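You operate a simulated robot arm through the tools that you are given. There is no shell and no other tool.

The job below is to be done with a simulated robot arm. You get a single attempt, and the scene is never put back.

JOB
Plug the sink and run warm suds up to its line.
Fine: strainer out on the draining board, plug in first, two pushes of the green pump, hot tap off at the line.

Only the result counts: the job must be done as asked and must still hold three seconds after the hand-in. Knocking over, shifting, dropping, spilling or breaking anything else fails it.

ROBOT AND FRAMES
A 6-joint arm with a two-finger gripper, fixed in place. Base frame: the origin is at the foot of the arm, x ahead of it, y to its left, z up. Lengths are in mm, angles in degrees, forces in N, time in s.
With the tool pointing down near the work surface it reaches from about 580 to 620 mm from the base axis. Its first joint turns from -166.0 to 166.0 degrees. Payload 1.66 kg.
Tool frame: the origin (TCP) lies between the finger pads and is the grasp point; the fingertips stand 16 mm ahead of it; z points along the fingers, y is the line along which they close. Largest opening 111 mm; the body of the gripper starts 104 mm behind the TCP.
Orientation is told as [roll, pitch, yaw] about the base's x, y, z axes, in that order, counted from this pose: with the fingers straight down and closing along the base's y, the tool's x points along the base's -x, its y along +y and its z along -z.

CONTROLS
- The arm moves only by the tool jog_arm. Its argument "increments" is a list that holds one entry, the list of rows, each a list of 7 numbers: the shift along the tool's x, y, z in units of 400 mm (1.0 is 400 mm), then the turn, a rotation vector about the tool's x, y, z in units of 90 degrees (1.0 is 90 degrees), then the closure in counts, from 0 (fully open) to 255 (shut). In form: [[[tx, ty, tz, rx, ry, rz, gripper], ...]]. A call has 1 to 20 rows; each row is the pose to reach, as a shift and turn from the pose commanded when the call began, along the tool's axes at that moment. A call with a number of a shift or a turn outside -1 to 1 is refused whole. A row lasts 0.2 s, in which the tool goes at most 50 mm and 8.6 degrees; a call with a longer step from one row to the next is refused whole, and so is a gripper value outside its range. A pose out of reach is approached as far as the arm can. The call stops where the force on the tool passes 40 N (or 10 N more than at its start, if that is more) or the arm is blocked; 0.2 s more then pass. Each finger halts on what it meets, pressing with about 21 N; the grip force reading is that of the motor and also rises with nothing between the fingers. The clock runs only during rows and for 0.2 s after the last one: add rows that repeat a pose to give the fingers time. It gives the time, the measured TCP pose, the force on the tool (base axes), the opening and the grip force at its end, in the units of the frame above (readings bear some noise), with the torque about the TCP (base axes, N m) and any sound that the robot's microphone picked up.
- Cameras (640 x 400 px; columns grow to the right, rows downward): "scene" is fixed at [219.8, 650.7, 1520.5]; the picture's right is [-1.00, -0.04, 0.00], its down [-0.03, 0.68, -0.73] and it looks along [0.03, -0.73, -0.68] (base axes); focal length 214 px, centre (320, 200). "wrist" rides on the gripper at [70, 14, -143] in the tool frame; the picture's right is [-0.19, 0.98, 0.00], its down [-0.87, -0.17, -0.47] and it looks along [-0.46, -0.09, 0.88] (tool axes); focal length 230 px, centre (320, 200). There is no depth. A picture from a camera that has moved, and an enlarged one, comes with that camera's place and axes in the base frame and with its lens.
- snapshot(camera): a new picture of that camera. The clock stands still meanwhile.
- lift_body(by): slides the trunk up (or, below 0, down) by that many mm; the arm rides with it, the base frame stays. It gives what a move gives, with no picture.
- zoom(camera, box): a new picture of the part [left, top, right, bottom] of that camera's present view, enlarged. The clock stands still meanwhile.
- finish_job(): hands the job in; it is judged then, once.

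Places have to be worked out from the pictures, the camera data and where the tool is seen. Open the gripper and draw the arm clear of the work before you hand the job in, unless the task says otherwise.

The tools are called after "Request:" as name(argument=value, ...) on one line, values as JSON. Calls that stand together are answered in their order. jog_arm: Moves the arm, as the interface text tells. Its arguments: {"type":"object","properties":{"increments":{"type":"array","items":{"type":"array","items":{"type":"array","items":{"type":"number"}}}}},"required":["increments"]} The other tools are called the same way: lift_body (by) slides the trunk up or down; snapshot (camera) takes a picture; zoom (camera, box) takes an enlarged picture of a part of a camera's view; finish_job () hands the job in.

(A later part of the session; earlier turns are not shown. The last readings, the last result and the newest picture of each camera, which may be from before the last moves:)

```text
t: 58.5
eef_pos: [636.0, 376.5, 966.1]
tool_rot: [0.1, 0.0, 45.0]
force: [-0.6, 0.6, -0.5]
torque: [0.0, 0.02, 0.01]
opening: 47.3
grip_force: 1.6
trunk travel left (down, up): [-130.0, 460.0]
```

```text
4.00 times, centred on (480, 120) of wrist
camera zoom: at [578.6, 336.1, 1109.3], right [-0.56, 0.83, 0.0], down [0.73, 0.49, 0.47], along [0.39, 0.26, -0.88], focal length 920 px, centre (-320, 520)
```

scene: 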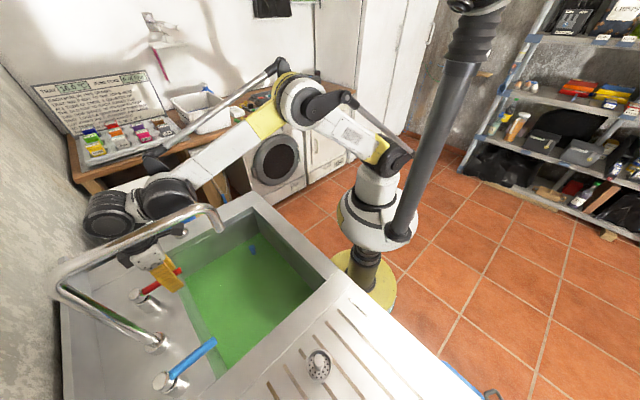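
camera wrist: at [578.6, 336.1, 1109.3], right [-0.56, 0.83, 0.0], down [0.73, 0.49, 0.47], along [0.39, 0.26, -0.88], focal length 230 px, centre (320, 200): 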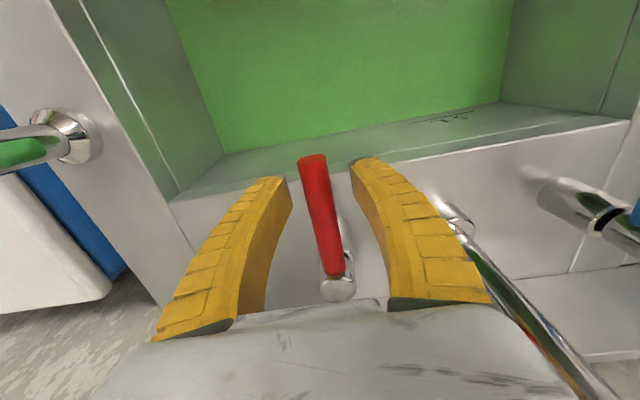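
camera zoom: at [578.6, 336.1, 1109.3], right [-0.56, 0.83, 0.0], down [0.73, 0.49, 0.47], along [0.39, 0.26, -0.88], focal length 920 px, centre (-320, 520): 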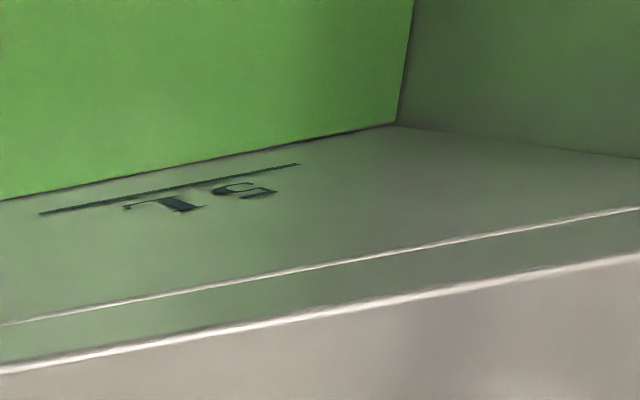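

The straddle is good, and both the film edge and the 5 L line are clearly visible. I'll try turning the lever gently towards the pump side first and watch the force, sound and picture.

Request:
jog_arm(increments=[[[0, -0.012, 0, 0, 0, 0, 152], [0, -0.024, 0, 0, 0, 0, 152], [0, -0.034, 0, 0, 0, 0, 152], [0, -0.042, 0, 0, 0, 0, 152], [0, -0.05, 0, 0, 0, 0, 152]]])

Request:
snapshot(camera="wrist")

Request:
zoom(camera="scene", box=[100, 190, 340, 350])

```text
t: 59.7
eef_pos: [651.2, 362.9, 965.5]
tool_rot: [-0.1, 0.1, 45.1]
force: [-6.0, 5.8, -2.4]
torque: [-0.18, 0.0, 0.0]
opening: 53.3
grip_force: 5.7
trunk travel left (down, up): [-130.0, 460.0]
```

```text
taken
camera wrist: at [593.0, 323.0, 1109.0], right [-0.56, 0.83, 0.0], down [0.73, 0.49, 0.47], along [0.39, 0.26, -0.88], focal length 230 px, centre (320, 200)
```

wrist: 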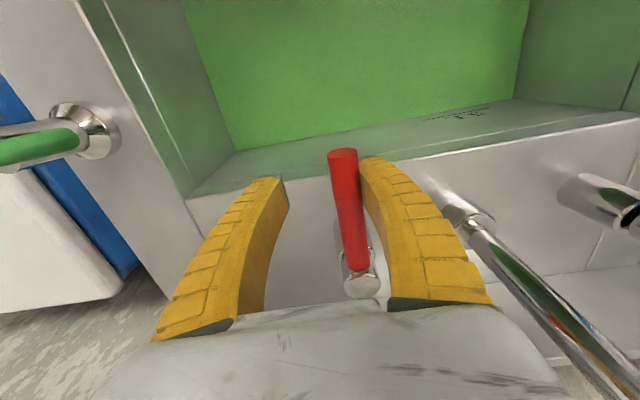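

```text
2.50 times, centred on (220, 270) of scene
camera zoom: at [219.8, 650.7, 1520.5], right [-1.0, -0.04, 0.0], down [-0.03, 0.68, -0.73], along [0.03, -0.73, -0.68], focal length 536 px, centre (570, 25)
```

zoom: 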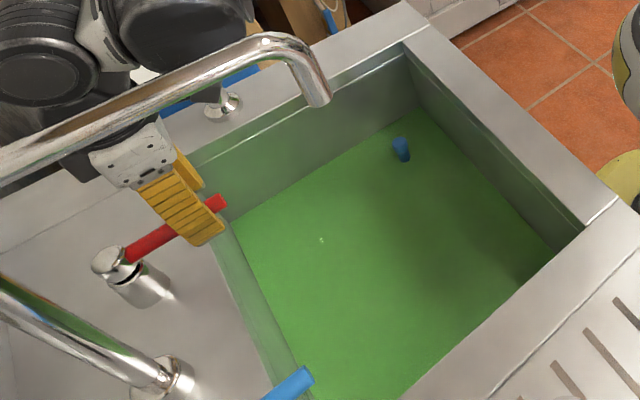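

The lever did not move that way: 8 N of resistance, and the finger was pushed open. I'll go back and try the other direction, towards the spout.

Request:
jog_arm(increments=[[[0, 0.025, 0, 0, 0, 0, 152], [0, 0.05, 0, 0, 0, 0, 152], [0, 0.07, 0, 0, 0, 0, 152], [0, 0.085, 0, 0, 0, 0, 152], [0, 0.095, 0, 0, 0, 0, 152], [0, 0.105, 0, 0, 0, 0, 152]]])

Request:
snapshot(camera="wrist")

Request:
zoom(camera="scene", box=[100, 190, 340, 350])

```text
t: 61.1
eef_pos: [622.7, 390.6, 964.9]
tool_rot: [0.0, 0.0, 44.9]
force: [9.5, -9.5, -0.6]
torque: [0.03, 0.1, 0.07]
opening: 56.2
grip_force: 6.7
trunk travel left (down, up): [-130.0, 460.0]
```

```text
taken
camera wrist: at [564.6, 350.2, 1108.2], right [-0.56, 0.83, 0.0], down [0.73, 0.49, 0.47], along [0.39, 0.26, -0.88], focal length 230 px, centre (320, 200)
```

wrist: 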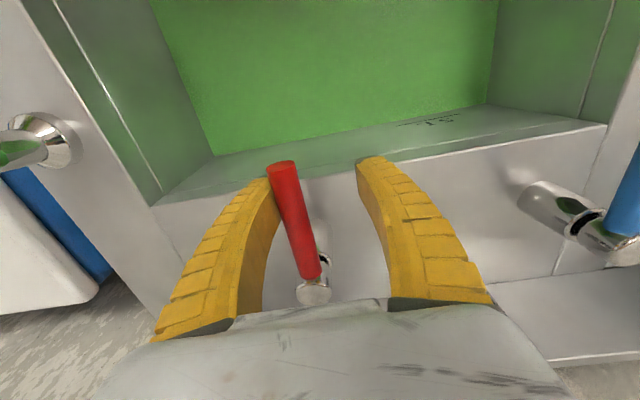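

```text
2.50 times, centred on (220, 270) of scene
camera zoom: at [219.8, 650.7, 1520.5], right [-1.0, -0.04, 0.0], down [-0.03, 0.68, -0.73], along [0.03, -0.73, -0.68], focal length 536 px, centre (570, 25)
```

zoom: 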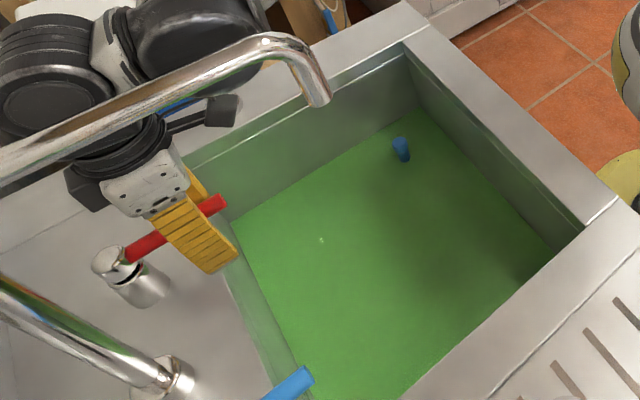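

The lever stays fixed at 13 N this way too, because the half-open fingers give. I'll centre on it, grip it firmly, and then test with more stiffness.

Request:
jog_arm(increments=[[[0, -0.02, 0, 0, 0, 0, 152], [0, -0.045, 0, 0, 0, 0, 152], [0, -0.055, 0, 0, 0, 0, 152], [0, -0.055, 0, 0, 0, 0, 190], [0, -0.055, 0, 0, 0, 0, 255], [0, -0.055, 0, 0, 0, 0, 255]]])

Request:
snapshot(camera="wrist")

Request:
zoom(camera="scene", box=[110, 250, 210, 320])

```text
t: 62.5
eef_pos: [638.4, 376.2, 966.2]
tool_rot: [0.0, 0.1, 44.9]
force: [-0.2, 0.7, -2.1]
torque: [-0.03, 0.06, -0.01]
opening: 6.1
grip_force: 29.6
trunk travel left (down, up): [-130.0, 460.0]
```

```text
taken
camera wrist: at [579.5, 336.0, 1109.2], right [-0.56, 0.83, 0.0], down [0.73, 0.49, 0.47], along [0.39, 0.26, -0.88], focal length 230 px, centre (320, 200)
```

wrist: 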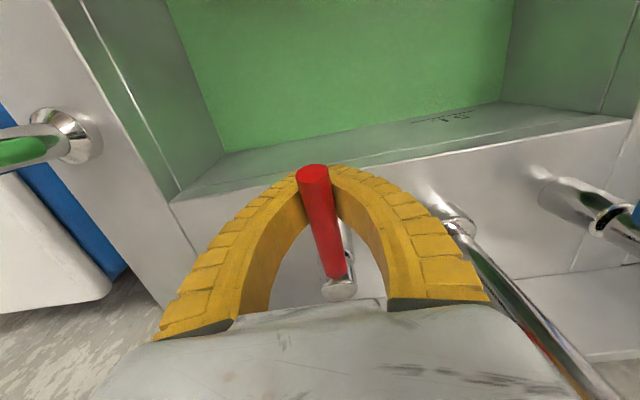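

```text
5.71 times, centred on (160, 285) of scene
camera zoom: at [219.8, 650.7, 1520.5], right [-1.0, -0.04, 0.0], down [-0.03, 0.68, -0.73], along [0.03, -0.73, -0.68], focal length 1226 px, centre (1234, -286)
```

zoom: 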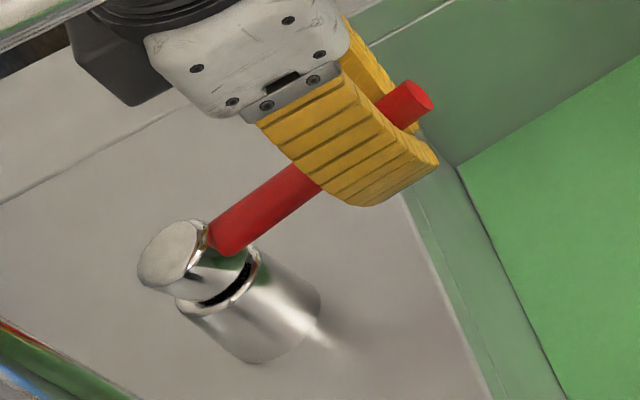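

The tips have closed under the lever, so it now passes through the closed loop of the fingers, which is a stiffer hold. I'll push towards the spout again in small steps and watch the force.

Request:
jog_arm(increments=[[[0, 0.012, 0, 0, 0, 0, 255], [0, 0.022, 0, 0, 0, 0, 255], [0, 0.032, 0, 0, 0, 0, 255], [0, 0.042, 0, 0, 0, 0, 255], [0, 0.05, 0, 0, 0, 0, 255]]])

Request:
snapshot(camera="wrist")

Request:
zoom(camera="scene", box=[110, 250, 210, 320])

```text
t: 63.7
eef_pos: [625.0, 387.8, 964.7]
tool_rot: [0.0, 0.0, 44.9]
force: [13.4, -15.6, -2.4]
torque: [0.49, 0.58, -0.19]
opening: 8.2
grip_force: 27.9
trunk travel left (down, up): [-130.0, 460.0]
```

```text
taken
camera wrist: at [566.6, 348.4, 1109.0], right [-0.56, 0.83, 0.0], down [0.73, 0.49, 0.47], along [0.39, 0.26, -0.88], focal length 230 px, centre (320, 200)
```

wrist: 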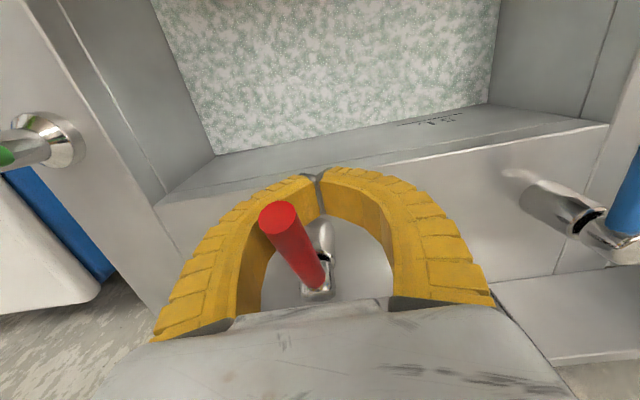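

```text
5.71 times, centred on (160, 285) of scene
camera zoom: at [219.8, 650.7, 1520.5], right [-1.0, -0.04, 0.0], down [-0.03, 0.68, -0.73], along [0.03, -0.73, -0.68], focal length 1226 px, centre (1234, -286)
```

zoom: 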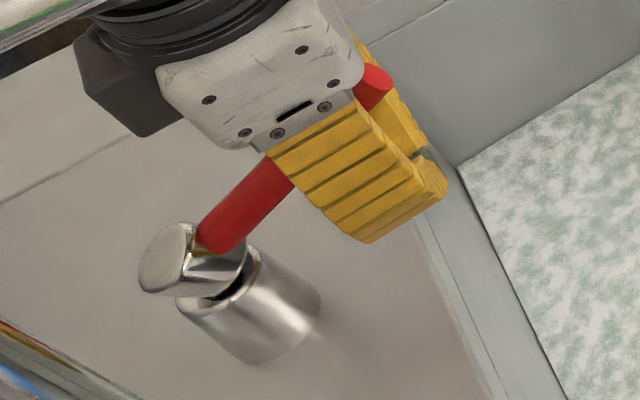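

The lever is tilted upward now and the basin shows suds, so it is a lift lever and water has started. I'll look at the whole situation while the clock stands still.

Request:
snapshot(camera="scene")

Request:
zoom(camera="scene", box=[100, 190, 340, 350])

Request:
zoom(camera="wrist", box=[380, 80, 508, 160])

Request:
zoom(camera="wrist", box=[240, 180, 360, 310])

```text
taken
```

scene: 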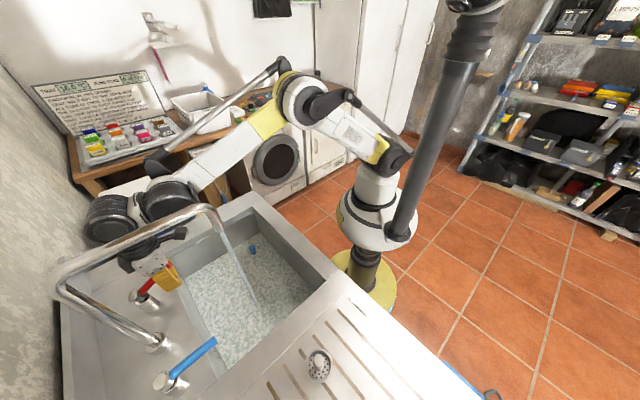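

```text
2.50 times, centred on (220, 270) of scene
camera zoom: at [219.8, 650.7, 1520.5], right [-1.0, -0.04, 0.0], down [-0.03, 0.68, -0.73], along [0.03, -0.73, -0.68], focal length 536 px, centre (570, 25)
```

zoom: 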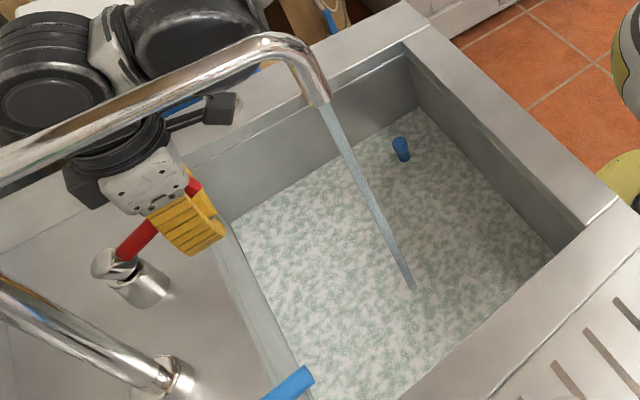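

```text
5.00 times, centred on (444, 120) of wrist
camera zoom: at [566.6, 348.4, 1109.0], right [-0.56, 0.83, 0.0], down [0.73, 0.49, 0.47], along [0.39, 0.26, -0.88], focal length 1150 px, centre (-300, 600)
```

zoom: 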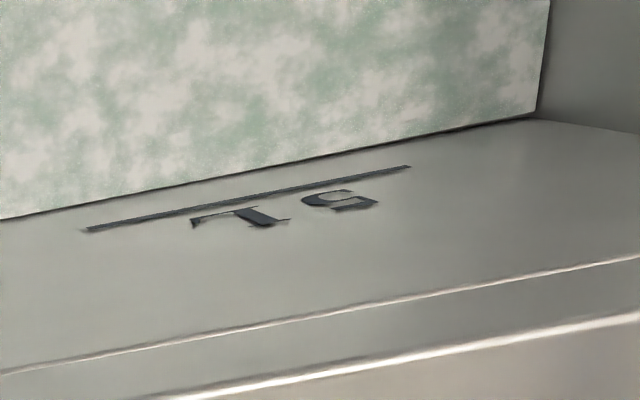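

```text
3.08 times, centred on (300, 245) of wrist
camera zoom: at [566.6, 348.4, 1109.0], right [-0.56, 0.83, 0.0], down [0.73, 0.49, 0.47], along [0.39, 0.26, -0.88], focal length 708 px, centre (382, 62)
```

zoom: 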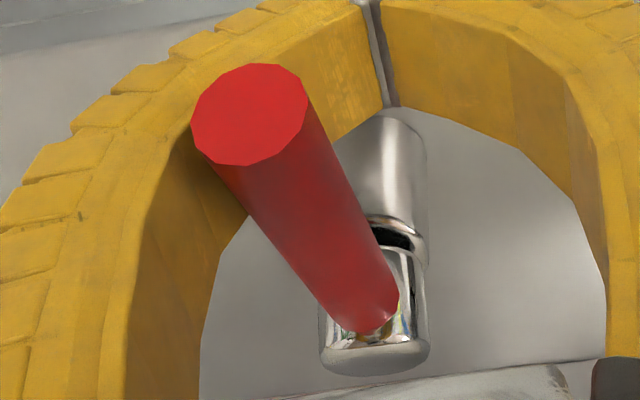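

Water is running from the spout into the basin, with the lever lifted about 25°. The line is about 35 mm above the present level, so there is time. I'll centre, open, rise clear and close the fingers above the lever, ready to press it down.

Request:
jog_arm(increments=[[[0, -0.025, 0, 0, 0, 0, 255], [0, -0.05, 0, 0, 0, 0, 200], [0, -0.05, 0, 0, 0, 0, 117], [0, -0.05, 0, 0, 0, 0, 117], [0, -0.05, -0.1, 0, 0, 0, 117], [0, -0.05, -0.2, 0, 0, 0, 117], [0, -0.05, -0.25, 0, 0, 0, 160]]])

Request:
snapshot(camera="wrist")

Request:
snapshot(camera="scene")

Request:
zoom(camera="wrist", box=[360, 60, 488, 140])

```text
t: 65.3
eef_pos: [637.6, 377.5, 1066.4]
tool_rot: [0.0, 0.0, 45.0]
force: [0.3, 0.1, 0.0]
torque: [0.0, -0.02, 0.01]
opening: 43.6
grip_force: 1.5
trunk travel left (down, up): [-130.0, 460.0]
```

```text
taken
camera wrist: at [578.9, 337.6, 1209.9], right [-0.56, 0.83, 0.0], down [0.73, 0.49, 0.47], along [0.39, 0.26, -0.88], focal length 230 px, centre (320, 200)
```

wrist: 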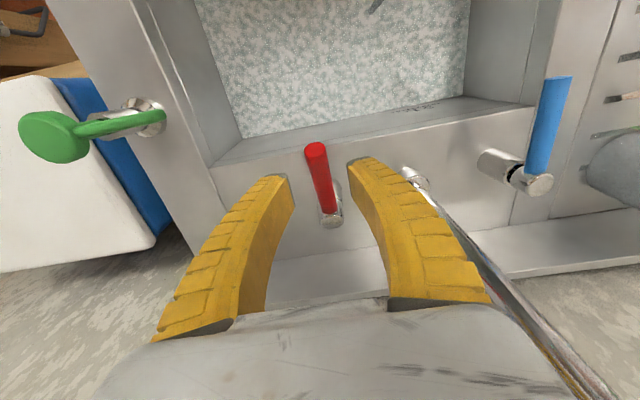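

```text
taken
```

scene: 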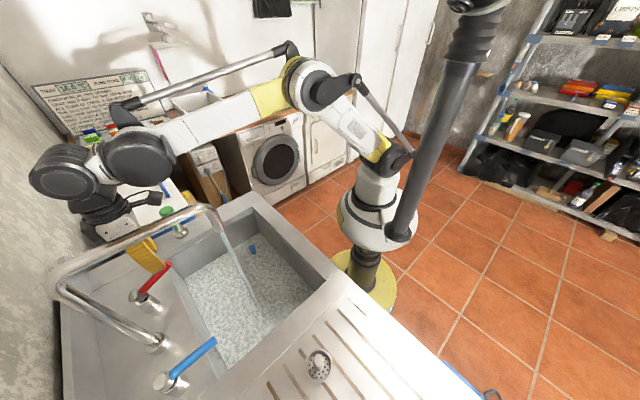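

```text
5.00 times, centred on (424, 100) of wrist
camera zoom: at [578.9, 337.6, 1209.9], right [-0.56, 0.83, 0.0], down [0.73, 0.49, 0.47], along [0.39, 0.26, -0.88], focal length 1150 px, centre (-200, 700)
```

zoom: 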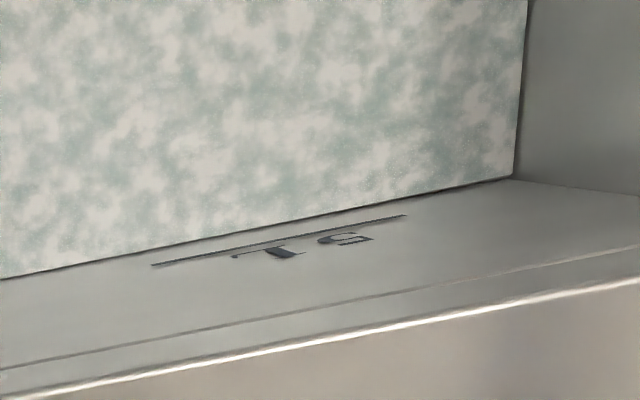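

The lever stays up on its own and the flow is slow, so there's plenty of time. I'll close the fingers, hover just above the lever and measure the level with a strong zoom.

Request:
jog_arm(increments=[[[0, 0, 0, 0, 0, 0, 220], [0, 0, 0.0, 0, 0, 0, 255], [0, 0, 0.02, 0, 0, 0, 255], [0, 0, 0.04, 0, 0, 0, 255]]])

Request:
snapshot(camera="wrist")

Request:
zoom(camera="wrist", box=[400, 90, 464, 130])

Request:
zoom(camera="scene", box=[110, 250, 210, 320])

Request:
zoom(camera="scene", box=[180, 320, 260, 370])

```text
t: 66.3
eef_pos: [637.6, 376.5, 1049.9]
tool_rot: [0.0, 0.0, 45.0]
force: [-0.5, -0.3, -0.1]
torque: [0.0, -0.02, -0.02]
opening: 0.1
grip_force: 21.2
trunk travel left (down, up): [-130.0, 460.0]
```

```text
taken
camera wrist: at [578.8, 336.5, 1192.8], right [-0.56, 0.83, 0.0], down [0.73, 0.49, 0.47], along [0.39, 0.26, -0.88], focal length 230 px, centre (320, 200)
```

wrist: 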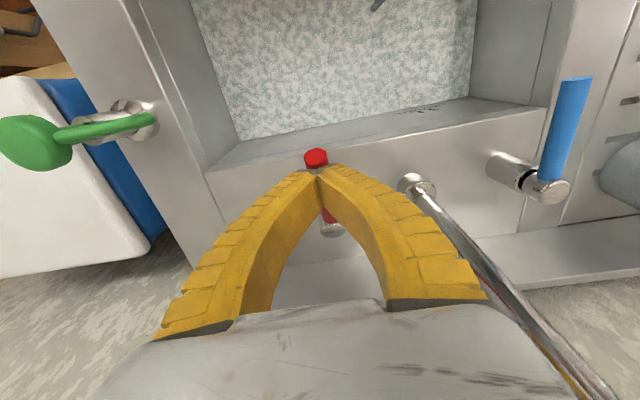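

```text
10.00 times, centred on (432, 110) of wrist
camera zoom: at [578.8, 336.5, 1192.8], right [-0.56, 0.83, 0.0], down [0.73, 0.49, 0.47], along [0.39, 0.26, -0.88], focal length 2301 px, centre (-800, 1100)
```

zoom: 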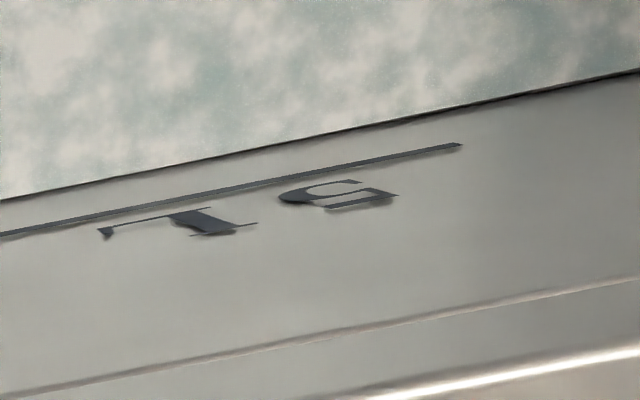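

```text
5.71 times, centred on (160, 285) of scene
camera zoom: at [219.8, 650.7, 1520.5], right [-1.0, -0.04, 0.0], down [-0.03, 0.68, -0.73], along [0.03, -0.73, -0.68], focal length 1226 px, centre (1234, -286)
```

zoom: 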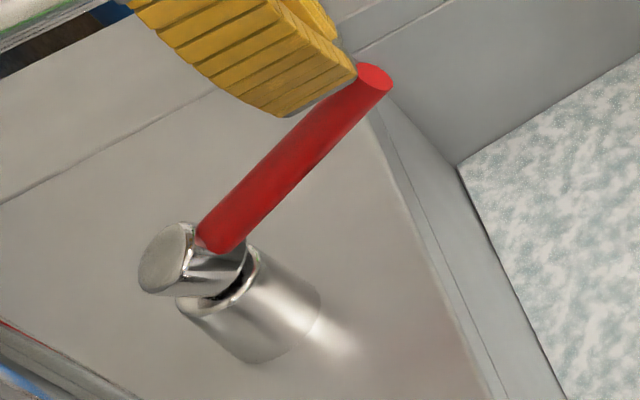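

```text
8.00 times, centred on (220, 345) of scene
camera zoom: at [219.8, 650.7, 1520.5], right [-1.0, -0.04, 0.0], down [-0.03, 0.68, -0.73], along [0.03, -0.73, -0.68], focal length 1716 px, centre (1120, -960)
```

zoom: 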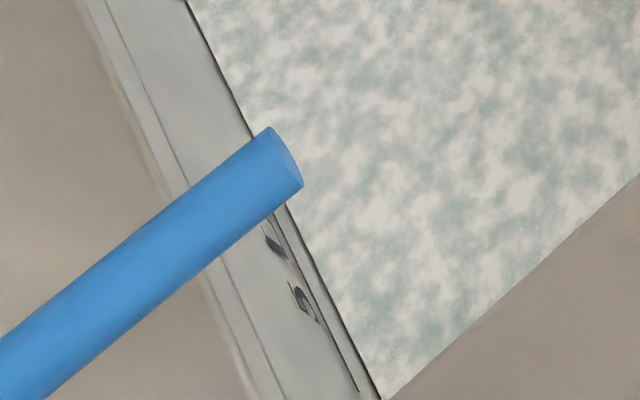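

The fingers are poised above the raised lever. The water edge is about 37 px (≈36 mm) below the line in this ×10 view. I'll wait 2 s in place to measure the filling rate.

Request:
jog_arm(increments=[[[0, 0, 0, 0, 0, 0, 255], [0, 0, 0, 0, 0, 0, 255], [0, 0, 0, 0, 0, 0, 255], [0, 0, 0, 0, 0, 0, 255], [0, 0, 0, 0, 0, 0, 255], [0, 0, 0, 0, 0, 0, 255], [0, 0, 0, 0, 0, 0, 255], [0, 0, 0, 0, 0, 0, 255], [0, 0, 0, 0, 0, 0, 255], [0, 0, 0, 0, 0, 0, 255]]])

Request:
zoom(camera="wrist", box=[400, 90, 464, 130])

Request:
zoom(camera="scene", box=[100, 190, 340, 350])

```text
t: 68.5
eef_pos: [636.6, 377.3, 1050.2]
tool_rot: [0.0, 0.0, 45.1]
force: [-1.0, -0.1, 0.0]
torque: [-0.03, 0.04, 0.01]
opening: 0.0
grip_force: 21.2
trunk travel left (down, up): [-130.0, 460.0]
```

```text
10.00 times, centred on (432, 110) of wrist
camera zoom: at [578.7, 336.5, 1193.1], right [-0.56, 0.83, 0.0], down [0.73, 0.49, 0.47], along [0.39, 0.26, -0.88], focal length 2301 px, centre (-800, 1100)
```

zoom: 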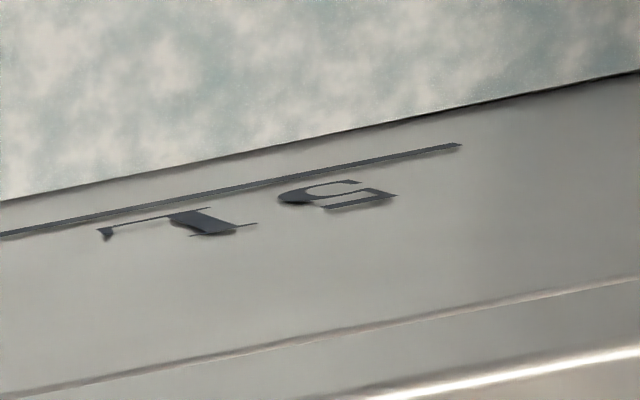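

```text
2.50 times, centred on (220, 270) of scene
camera zoom: at [219.8, 650.7, 1520.5], right [-1.0, -0.04, 0.0], down [-0.03, 0.68, -0.73], along [0.03, -0.73, -0.68], focal length 536 px, centre (570, 25)
```

zoom: 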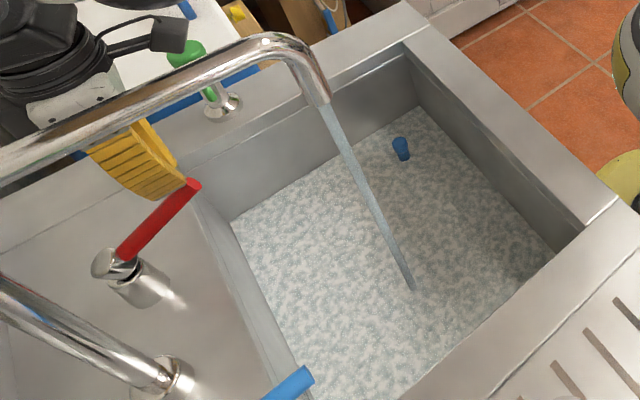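

The level has moved only a pixel or two, so it is filling slowly. I'll wait a full 4 s and measure with a stronger zoom.

Request:
jog_arm(increments=[[[0, 0, 0, 0, 0, 0, 255], [0, 0, 0, 0, 0, 0, 255], [0, 0, 0, 0, 0, 0, 255], [0, 0, 0, 0, 0, 0, 255], [0, 0, 0, 0, 0, 0, 255], [0, 0, 0, 0, 0, 0, 255], [0, 0, 0, 0, 0, 0, 255], [0, 0, 0, 0, 0, 0, 255], [0, 0, 0, 0, 0, 0, 255], [0, 0, 0, 0, 0, 0, 255], [0, 0, 0, 0, 0, 0, 255], [0, 0, 0, 0, 0, 0, 255], [0, 0, 0, 0, 0, 0, 255], [0, 0, 0, 0, 0, 0, 255], [0, 0, 0, 0, 0, 0, 255], [0, 0, 0, 0, 0, 0, 255], [0, 0, 0, 0, 0, 0, 255], [0, 0, 0, 0, 0, 0, 255], [0, 0, 0, 0, 0, 0, 255], [0, 0, 0, 0, 0, 0, 255]]])

Request:
zoom(camera="wrist", box=[400, 90, 464, 130])

Request:
zoom(camera="wrist", box=[412, 97, 444, 117])

```text
t: 72.7
eef_pos: [636.4, 376.8, 1049.7]
tool_rot: [0.0, 0.0, 45.0]
force: [0.1, 0.5, -0.3]
torque: [0.02, -0.03, 0.01]
opening: 0.1
grip_force: 20.8
trunk travel left (down, up): [-130.0, 460.0]
```

```text
10.00 times, centred on (432, 110) of wrist
camera zoom: at [578.7, 336.5, 1193.1], right [-0.56, 0.83, 0.0], down [0.73, 0.49, 0.47], along [0.39, 0.26, -0.88], focal length 2301 px, centre (-800, 1100)
```

zoom: 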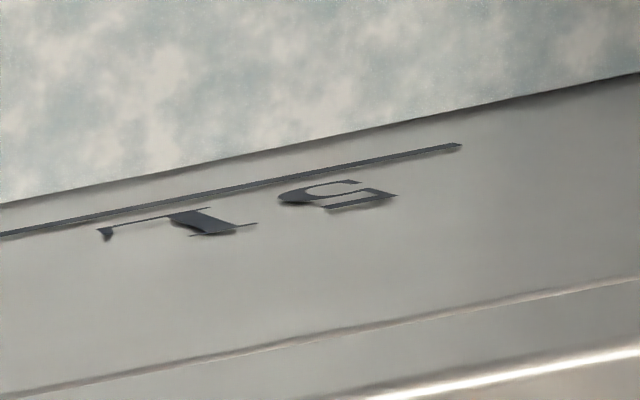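

```text
16.00 times, centred on (428, 107) of wrist
camera zoom: at [578.7, 336.5, 1193.1], right [-0.56, 0.83, 0.0], down [0.73, 0.49, 0.47], along [0.39, 0.26, -0.88], focal length 3681 px, centre (-1408, 1688)
```

zoom: 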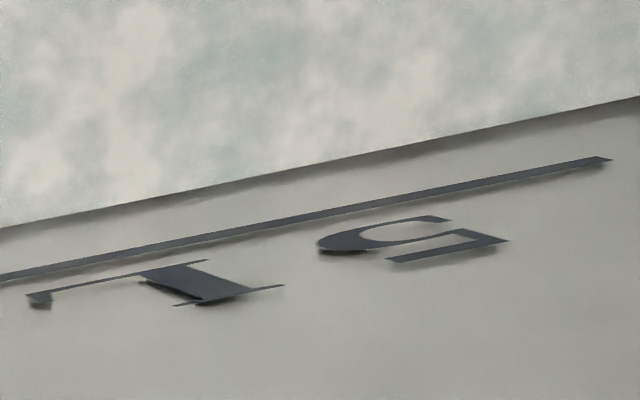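

The edge moved about 4 px in 6.4 s (≈0.6 mm/s), leaving about 33 mm or 50 s. The slow fill gives good control, so I'll keep waiting.

Request:
jog_arm(increments=[[[0, 0, 0, 0, 0, 0, 255], [0, 0, 0, 0, 0, 0, 255], [0, 0, 0, 0, 0, 0, 255], [0, 0, 0, 0, 0, 0, 255], [0, 0, 0, 0, 0, 0, 255], [0, 0, 0, 0, 0, 0, 255], [0, 0, 0, 0, 0, 0, 255], [0, 0, 0, 0, 0, 0, 255], [0, 0, 0, 0, 0, 0, 255], [0, 0, 0, 0, 0, 0, 255], [0, 0, 0, 0, 0, 0, 255], [0, 0, 0, 0, 0, 0, 255], [0, 0, 0, 0, 0, 0, 255], [0, 0, 0, 0, 0, 0, 255], [0, 0, 0, 0, 0, 0, 255], [0, 0, 0, 0, 0, 0, 255], [0, 0, 0, 0, 0, 0, 255], [0, 0, 0, 0, 0, 0, 255], [0, 0, 0, 0, 0, 0, 255], [0, 0, 0, 0, 0, 0, 255]]])

Request:
jog_arm(increments=[[[0, 0, 0, 0, 0, 0, 255], [0, 0, 0, 0, 0, 0, 255], [0, 0, 0, 0, 0, 0, 255], [0, 0, 0, 0, 0, 0, 255], [0, 0, 0, 0, 0, 0, 255], [0, 0, 0, 0, 0, 0, 255], [0, 0, 0, 0, 0, 0, 255], [0, 0, 0, 0, 0, 0, 255], [0, 0, 0, 0, 0, 0, 255], [0, 0, 0, 0, 0, 0, 255], [0, 0, 0, 0, 0, 0, 255], [0, 0, 0, 0, 0, 0, 255], [0, 0, 0, 0, 0, 0, 255], [0, 0, 0, 0, 0, 0, 255], [0, 0, 0, 0, 0, 0, 255], [0, 0, 0, 0, 0, 0, 255], [0, 0, 0, 0, 0, 0, 255], [0, 0, 0, 0, 0, 0, 255], [0, 0, 0, 0, 0, 0, 255], [0, 0, 0, 0, 0, 0, 255]]])

Request:
zoom(camera="wrist", box=[412, 97, 444, 117])

Request:
zoom(camera="scene", box=[100, 190, 340, 350])

```text
t: 76.9
eef_pos: [637.0, 376.7, 1048.6]
tool_rot: [0.0, 0.0, 45.0]
force: [0.3, -0.2, 0.1]
torque: [-0.01, 0.04, -0.01]
opening: 0.0
grip_force: 20.5
trunk travel left (down, up): [-130.0, 460.0]
```

```text
t: 81.1
eef_pos: [636.9, 376.4, 1049.6]
tool_rot: [-0.1, -0.1, 45.1]
force: [-0.6, 0.8, -0.7]
torque: [0.0, 0.02, 0.01]
opening: 0.0
grip_force: 21.1
trunk travel left (down, up): [-130.0, 460.0]
```

```text
16.00 times, centred on (428, 107) of wrist
camera zoom: at [578.7, 336.5, 1193.0], right [-0.56, 0.83, 0.0], down [0.73, 0.49, 0.47], along [0.39, 0.26, -0.88], focal length 3681 px, centre (-1408, 1688)
```

zoom: 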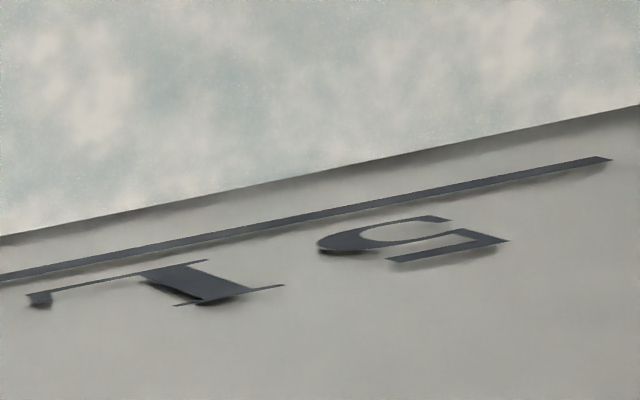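

```text
2.50 times, centred on (220, 270) of scene
camera zoom: at [219.8, 650.7, 1520.5], right [-1.0, -0.04, 0.0], down [-0.03, 0.68, -0.73], along [0.03, -0.73, -0.68], focal length 536 px, centre (570, 25)
```

zoom: 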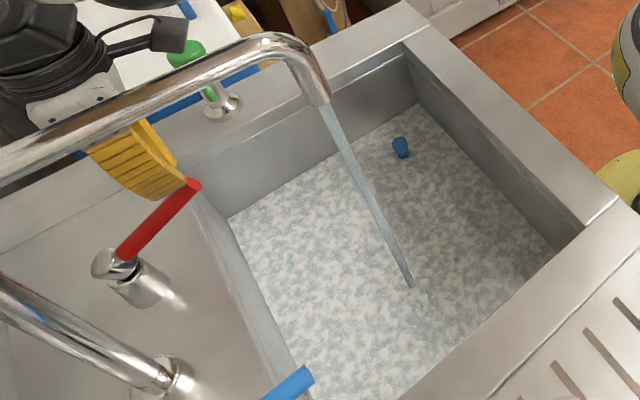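

The edge moved 8 px (×16) in 8.4 s, with about 44 px or 46 s left. I'll wait another 16.8 s, then measure.

Request:
jog_arm(increments=[[[0, 0, 0, 0, 0, 0, 255], [0, 0, 0, 0, 0, 0, 255], [0, 0, 0, 0, 0, 0, 255], [0, 0, 0, 0, 0, 0, 255], [0, 0, 0, 0, 0, 0, 255], [0, 0, 0, 0, 0, 0, 255], [0, 0, 0, 0, 0, 0, 255], [0, 0, 0, 0, 0, 0, 255], [0, 0, 0, 0, 0, 0, 255], [0, 0, 0, 0, 0, 0, 255], [0, 0, 0, 0, 0, 0, 255], [0, 0, 0, 0, 0, 0, 255], [0, 0, 0, 0, 0, 0, 255], [0, 0, 0, 0, 0, 0, 255], [0, 0, 0, 0, 0, 0, 255], [0, 0, 0, 0, 0, 0, 255], [0, 0, 0, 0, 0, 0, 255], [0, 0, 0, 0, 0, 0, 255], [0, 0, 0, 0, 0, 0, 255], [0, 0, 0, 0, 0, 0, 255]]])

Request:
jog_arm(increments=[[[0, 0, 0, 0, 0, 0, 255], [0, 0, 0, 0, 0, 0, 255], [0, 0, 0, 0, 0, 0, 255], [0, 0, 0, 0, 0, 0, 255], [0, 0, 0, 0, 0, 0, 255], [0, 0, 0, 0, 0, 0, 255], [0, 0, 0, 0, 0, 0, 255], [0, 0, 0, 0, 0, 0, 255], [0, 0, 0, 0, 0, 0, 255], [0, 0, 0, 0, 0, 0, 255], [0, 0, 0, 0, 0, 0, 255], [0, 0, 0, 0, 0, 0, 255], [0, 0, 0, 0, 0, 0, 255], [0, 0, 0, 0, 0, 0, 255], [0, 0, 0, 0, 0, 0, 255], [0, 0, 0, 0, 0, 0, 255], [0, 0, 0, 0, 0, 0, 255], [0, 0, 0, 0, 0, 0, 255], [0, 0, 0, 0, 0, 0, 255], [0, 0, 0, 0, 0, 0, 255]]])

Request:
jog_arm(increments=[[[0, 0, 0, 0, 0, 0, 255], [0, 0, 0, 0, 0, 0, 255], [0, 0, 0, 0, 0, 0, 255], [0, 0, 0, 0, 0, 0, 255], [0, 0, 0, 0, 0, 0, 255], [0, 0, 0, 0, 0, 0, 255], [0, 0, 0, 0, 0, 0, 255], [0, 0, 0, 0, 0, 0, 255], [0, 0, 0, 0, 0, 0, 255], [0, 0, 0, 0, 0, 0, 255], [0, 0, 0, 0, 0, 0, 255], [0, 0, 0, 0, 0, 0, 255], [0, 0, 0, 0, 0, 0, 255], [0, 0, 0, 0, 0, 0, 255], [0, 0, 0, 0, 0, 0, 255], [0, 0, 0, 0, 0, 0, 255], [0, 0, 0, 0, 0, 0, 255], [0, 0, 0, 0, 0, 0, 255], [0, 0, 0, 0, 0, 0, 255], [0, 0, 0, 0, 0, 0, 255]]])

Request:
jog_arm(increments=[[[0, 0, 0, 0, 0, 0, 255], [0, 0, 0, 0, 0, 0, 255], [0, 0, 0, 0, 0, 0, 255], [0, 0, 0, 0, 0, 0, 255], [0, 0, 0, 0, 0, 0, 255], [0, 0, 0, 0, 0, 0, 255], [0, 0, 0, 0, 0, 0, 255], [0, 0, 0, 0, 0, 0, 255], [0, 0, 0, 0, 0, 0, 255], [0, 0, 0, 0, 0, 0, 255], [0, 0, 0, 0, 0, 0, 255], [0, 0, 0, 0, 0, 0, 255], [0, 0, 0, 0, 0, 0, 255], [0, 0, 0, 0, 0, 0, 255], [0, 0, 0, 0, 0, 0, 255], [0, 0, 0, 0, 0, 0, 255], [0, 0, 0, 0, 0, 0, 255], [0, 0, 0, 0, 0, 0, 255], [0, 0, 0, 0, 0, 0, 255], [0, 0, 0, 0, 0, 0, 255]]])

Request:
zoom(camera="wrist", box=[412, 97, 444, 117])

Request:
snapshot(camera="scene")

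```text
t: 85.3
eef_pos: [637.5, 377.1, 1050.4]
tool_rot: [0.0, 0.0, 45.0]
force: [-0.2, 0.0, 0.2]
torque: [0.01, -0.01, 0.01]
opening: 0.1
grip_force: 21.0
trunk travel left (down, up): [-130.0, 460.0]
```

```text
t: 89.5
eef_pos: [635.7, 376.6, 1050.1]
tool_rot: [0.1, 0.0, 45.1]
force: [-0.5, 0.5, -0.1]
torque: [-0.03, 0.0, 0.0]
opening: 0.0
grip_force: 21.4
trunk travel left (down, up): [-130.0, 460.0]
```

```text
t: 93.7
eef_pos: [637.2, 377.2, 1048.5]
tool_rot: [0.0, 0.0, 45.0]
force: [0.0, -0.2, 0.0]
torque: [-0.04, -0.01, 0.0]
opening: 0.0
grip_force: 21.5
trunk travel left (down, up): [-130.0, 460.0]
```

```text
t: 97.9
eef_pos: [636.8, 376.0, 1048.6]
tool_rot: [0.0, 0.0, 45.0]
force: [-0.5, -0.6, 0.0]
torque: [0.0, -0.02, -0.01]
opening: 0.0
grip_force: 21.3
trunk travel left (down, up): [-130.0, 460.0]
```

```text
16.00 times, centred on (428, 107) of wrist
camera zoom: at [578.7, 336.5, 1193.1], right [-0.56, 0.83, 0.0], down [0.73, 0.49, 0.47], along [0.39, 0.26, -0.88], focal length 3681 px, centre (-1408, 1688)
```

zoom: 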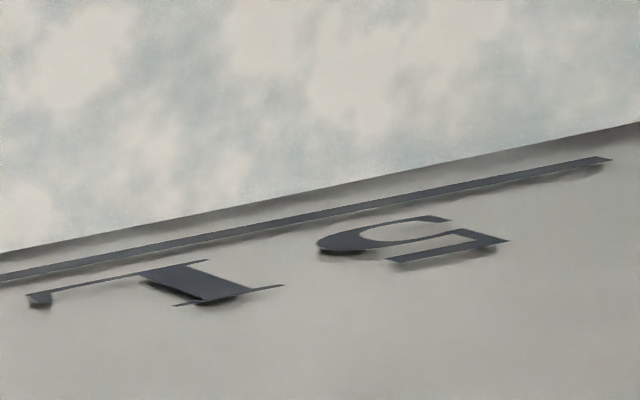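

```text
taken
```

scene: 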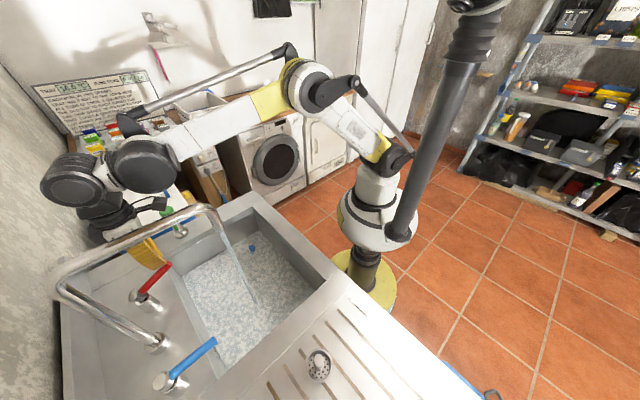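

At t=97.9 about 28 px remain at 0.95 px/s, so the line should be reached near t≈127.7. I'll wait 21 s more and then measure again.

Request:
jog_arm(increments=[[[0, 0, 0, 0, 0, 0, 255], [0, 0, 0, 0, 0, 0, 255], [0, 0, 0, 0, 0, 0, 255], [0, 0, 0, 0, 0, 0, 255], [0, 0, 0, 0, 0, 0, 255], [0, 0, 0, 0, 0, 0, 255], [0, 0, 0, 0, 0, 0, 255], [0, 0, 0, 0, 0, 0, 255], [0, 0, 0, 0, 0, 0, 255], [0, 0, 0, 0, 0, 0, 255], [0, 0, 0, 0, 0, 0, 255], [0, 0, 0, 0, 0, 0, 255], [0, 0, 0, 0, 0, 0, 255], [0, 0, 0, 0, 0, 0, 255], [0, 0, 0, 0, 0, 0, 255], [0, 0, 0, 0, 0, 0, 255], [0, 0, 0, 0, 0, 0, 255], [0, 0, 0, 0, 0, 0, 255], [0, 0, 0, 0, 0, 0, 255], [0, 0, 0, 0, 0, 0, 255]]])

Request:
jog_arm(increments=[[[0, 0, 0, 0, 0, 0, 255], [0, 0, 0, 0, 0, 0, 255], [0, 0, 0, 0, 0, 0, 255], [0, 0, 0, 0, 0, 0, 255], [0, 0, 0, 0, 0, 0, 255], [0, 0, 0, 0, 0, 0, 255], [0, 0, 0, 0, 0, 0, 255], [0, 0, 0, 0, 0, 0, 255], [0, 0, 0, 0, 0, 0, 255], [0, 0, 0, 0, 0, 0, 255], [0, 0, 0, 0, 0, 0, 255], [0, 0, 0, 0, 0, 0, 255], [0, 0, 0, 0, 0, 0, 255], [0, 0, 0, 0, 0, 0, 255], [0, 0, 0, 0, 0, 0, 255], [0, 0, 0, 0, 0, 0, 255], [0, 0, 0, 0, 0, 0, 255], [0, 0, 0, 0, 0, 0, 255], [0, 0, 0, 0, 0, 0, 255], [0, 0, 0, 0, 0, 0, 255]]])

Request:
jog_arm(increments=[[[0, 0, 0, 0, 0, 0, 255], [0, 0, 0, 0, 0, 0, 255], [0, 0, 0, 0, 0, 0, 255], [0, 0, 0, 0, 0, 0, 255], [0, 0, 0, 0, 0, 0, 255], [0, 0, 0, 0, 0, 0, 255], [0, 0, 0, 0, 0, 0, 255], [0, 0, 0, 0, 0, 0, 255], [0, 0, 0, 0, 0, 0, 255], [0, 0, 0, 0, 0, 0, 255], [0, 0, 0, 0, 0, 0, 255], [0, 0, 0, 0, 0, 0, 255], [0, 0, 0, 0, 0, 0, 255], [0, 0, 0, 0, 0, 0, 255], [0, 0, 0, 0, 0, 0, 255], [0, 0, 0, 0, 0, 0, 255], [0, 0, 0, 0, 0, 0, 255], [0, 0, 0, 0, 0, 0, 255], [0, 0, 0, 0, 0, 0, 255], [0, 0, 0, 0, 0, 0, 255]]])

Request:
jog_arm(increments=[[[0, 0, 0, 0, 0, 0, 255], [0, 0, 0, 0, 0, 0, 255], [0, 0, 0, 0, 0, 0, 255], [0, 0, 0, 0, 0, 0, 255], [0, 0, 0, 0, 0, 0, 255], [0, 0, 0, 0, 0, 0, 255], [0, 0, 0, 0, 0, 0, 255], [0, 0, 0, 0, 0, 0, 255], [0, 0, 0, 0, 0, 0, 255], [0, 0, 0, 0, 0, 0, 255], [0, 0, 0, 0, 0, 0, 255], [0, 0, 0, 0, 0, 0, 255], [0, 0, 0, 0, 0, 0, 255], [0, 0, 0, 0, 0, 0, 255], [0, 0, 0, 0, 0, 0, 255], [0, 0, 0, 0, 0, 0, 255], [0, 0, 0, 0, 0, 0, 255], [0, 0, 0, 0, 0, 0, 255], [0, 0, 0, 0, 0, 0, 255], [0, 0, 0, 0, 0, 0, 255]]])

Request:
jog_arm(increments=[[[0, 0, 0, 0, 0, 0, 255], [0, 0, 0, 0, 0, 0, 255], [0, 0, 0, 0, 0, 0, 255], [0, 0, 0, 0, 0, 0, 255], [0, 0, 0, 0, 0, 0, 255], [0, 0, 0, 0, 0, 0, 255], [0, 0, 0, 0, 0, 0, 255], [0, 0, 0, 0, 0, 0, 255], [0, 0, 0, 0, 0, 0, 255], [0, 0, 0, 0, 0, 0, 255], [0, 0, 0, 0, 0, 0, 255], [0, 0, 0, 0, 0, 0, 255], [0, 0, 0, 0, 0, 0, 255], [0, 0, 0, 0, 0, 0, 255], [0, 0, 0, 0, 0, 0, 255], [0, 0, 0, 0, 0, 0, 255], [0, 0, 0, 0, 0, 0, 255], [0, 0, 0, 0, 0, 0, 255], [0, 0, 0, 0, 0, 0, 255], [0, 0, 0, 0, 0, 0, 255]]])

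Request:
zoom(camera="wrist", box=[412, 97, 444, 117])

Request:
zoom(camera="scene", box=[110, 250, 210, 320])

Request:
snapshot(camera="wrist")

```text
t: 102.1
eef_pos: [636.7, 376.9, 1050.3]
tool_rot: [0.0, 0.0, 45.0]
force: [-0.5, 0.7, 0.5]
torque: [-0.01, 0.0, 0.01]
opening: 0.0
grip_force: 21.0
trunk travel left (down, up): [-130.0, 460.0]
```

```text
t: 106.3
eef_pos: [635.5, 376.2, 1049.5]
tool_rot: [-0.1, 0.0, 44.9]
force: [0.2, -0.8, -0.2]
torque: [-0.02, 0.03, 0.02]
opening: 0.0
grip_force: 20.8
trunk travel left (down, up): [-130.0, 460.0]
```

```text
t: 110.5
eef_pos: [636.4, 376.9, 1049.4]
tool_rot: [0.0, 0.0, 45.0]
force: [-0.4, -0.7, -0.8]
torque: [0.01, 0.02, 0.01]
opening: 0.3
grip_force: 21.1
trunk travel left (down, up): [-130.0, 460.0]
```

```text
t: 114.7
eef_pos: [637.3, 377.6, 1049.5]
tool_rot: [0.0, 0.0, 45.0]
force: [0.1, -0.1, -0.2]
torque: [0.01, 0.0, 0.01]
opening: 0.1
grip_force: 21.1
trunk travel left (down, up): [-130.0, 460.0]
```

```text
t: 118.9
eef_pos: [637.5, 375.3, 1049.8]
tool_rot: [0.0, 0.0, 45.0]
force: [1.1, 0.4, -0.7]
torque: [-0.01, 0.02, 0.0]
opening: 0.0
grip_force: 21.3
trunk travel left (down, up): [-130.0, 460.0]
```

```text
16.00 times, centred on (428, 107) of wrist
camera zoom: at [578.7, 336.5, 1193.0], right [-0.56, 0.83, 0.0], down [0.73, 0.49, 0.47], along [0.39, 0.26, -0.88], focal length 3681 px, centre (-1408, 1688)
```

zoom: 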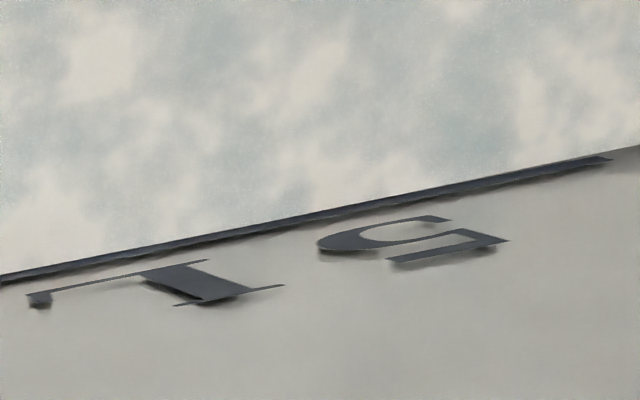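

```text
5.71 times, centred on (160, 285) of scene
camera zoom: at [219.8, 650.7, 1520.5], right [-1.0, -0.04, 0.0], down [-0.03, 0.68, -0.73], along [0.03, -0.73, -0.68], focal length 1226 px, centre (1234, -286)
```

zoom: 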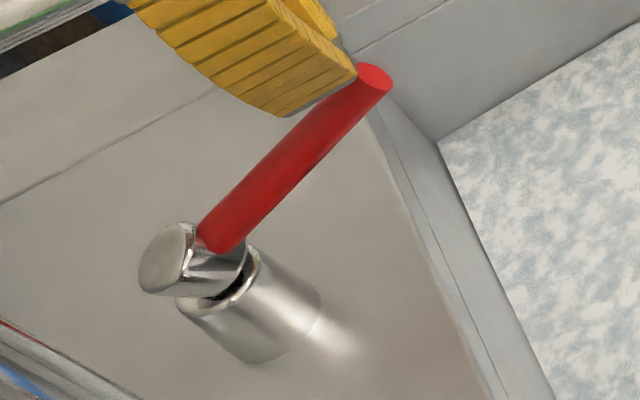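

```text
taken
camera wrist: at [578.7, 336.5, 1193.0], right [-0.56, 0.83, 0.0], down [0.73, 0.49, 0.47], along [0.39, 0.26, -0.88], focal length 230 px, centre (320, 200)
```

wrist: 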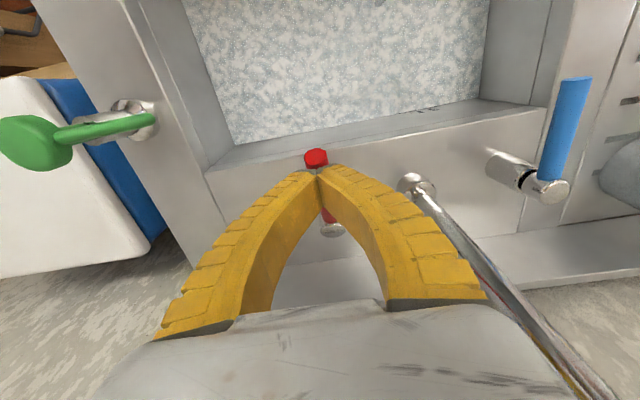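

The edge has just reached the lower side of the line: at mid-column it is at row 213.5, against a line centre of 219. About 5 s remain at 1.09 px/s, so I'll wait 3 s and measure once more before closing.

Request:
jog_arm(increments=[[[0, 0, 0, 0, 0, 0, 255], [0, 0, 0, 0, 0, 0, 255], [0, 0, 0, 0, 0, 0, 255], [0, 0, 0, 0, 0, 0, 255], [0, 0, 0, 0, 0, 0, 255], [0, 0, 0, 0, 0, 0, 255], [0, 0, 0, 0, 0, 0, 255], [0, 0, 0, 0, 0, 0, 255], [0, 0, 0, 0, 0, 0, 255], [0, 0, 0, 0, 0, 0, 255], [0, 0, 0.01, 0, 0, 0, 255], [0, 0, 0.02, 0, 0, 0, 255], [0, 0, 0.025, 0, 0, 0, 255], [0, 0, 0.025, 0, 0, 0, 255]]])

Request:
snapshot(camera="wrist")

Request:
zoom(camera="wrist", box=[412, 97, 444, 117])

Request:
zoom(camera="scene", box=[110, 250, 210, 320])

```text
t: 121.9
eef_pos: [635.9, 375.9, 1041.0]
tool_rot: [0.0, 0.1, 45.0]
force: [-1.1, -0.1, 0.5]
torque: [0.0, -0.02, -0.03]
opening: 0.2
grip_force: 21.1
trunk travel left (down, up): [-130.0, 460.0]
```

```text
taken
camera wrist: at [578.4, 335.7, 1183.2], right [-0.56, 0.83, 0.0], down [0.73, 0.49, 0.47], along [0.39, 0.26, -0.88], focal length 230 px, centre (320, 200)
```

wrist: 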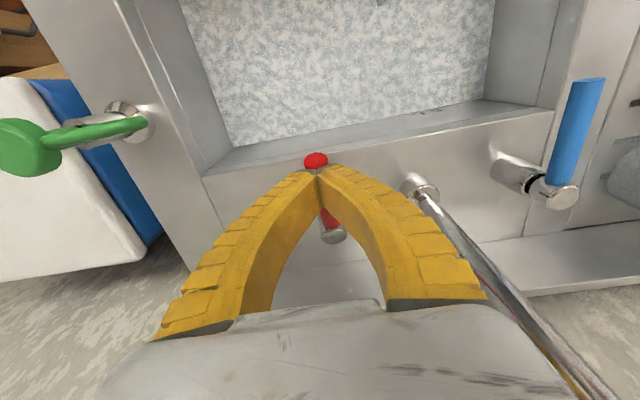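

```text
16.00 times, centred on (428, 107) of wrist
camera zoom: at [578.4, 335.7, 1183.2], right [-0.56, 0.83, 0.0], down [0.73, 0.49, 0.47], along [0.39, 0.26, -0.88], focal length 3681 px, centre (-1408, 1688)
```

zoom: 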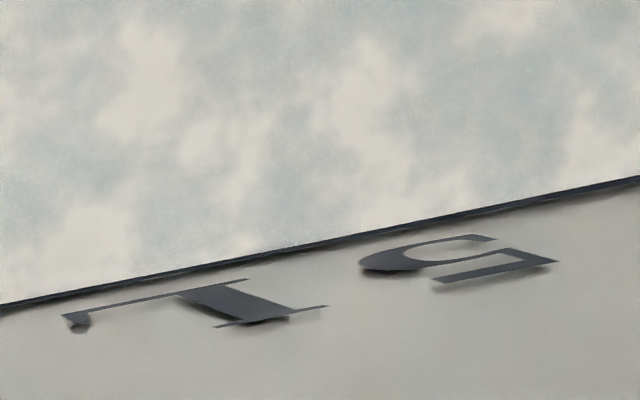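

```text
5.71 times, centred on (160, 285) of scene
camera zoom: at [219.8, 650.7, 1520.5], right [-1.0, -0.04, 0.0], down [-0.03, 0.68, -0.73], along [0.03, -0.73, -0.68], focal length 1226 px, centre (1234, -286)
```

zoom: 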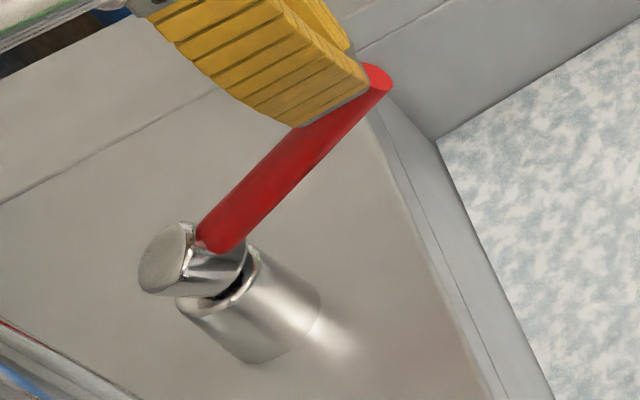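

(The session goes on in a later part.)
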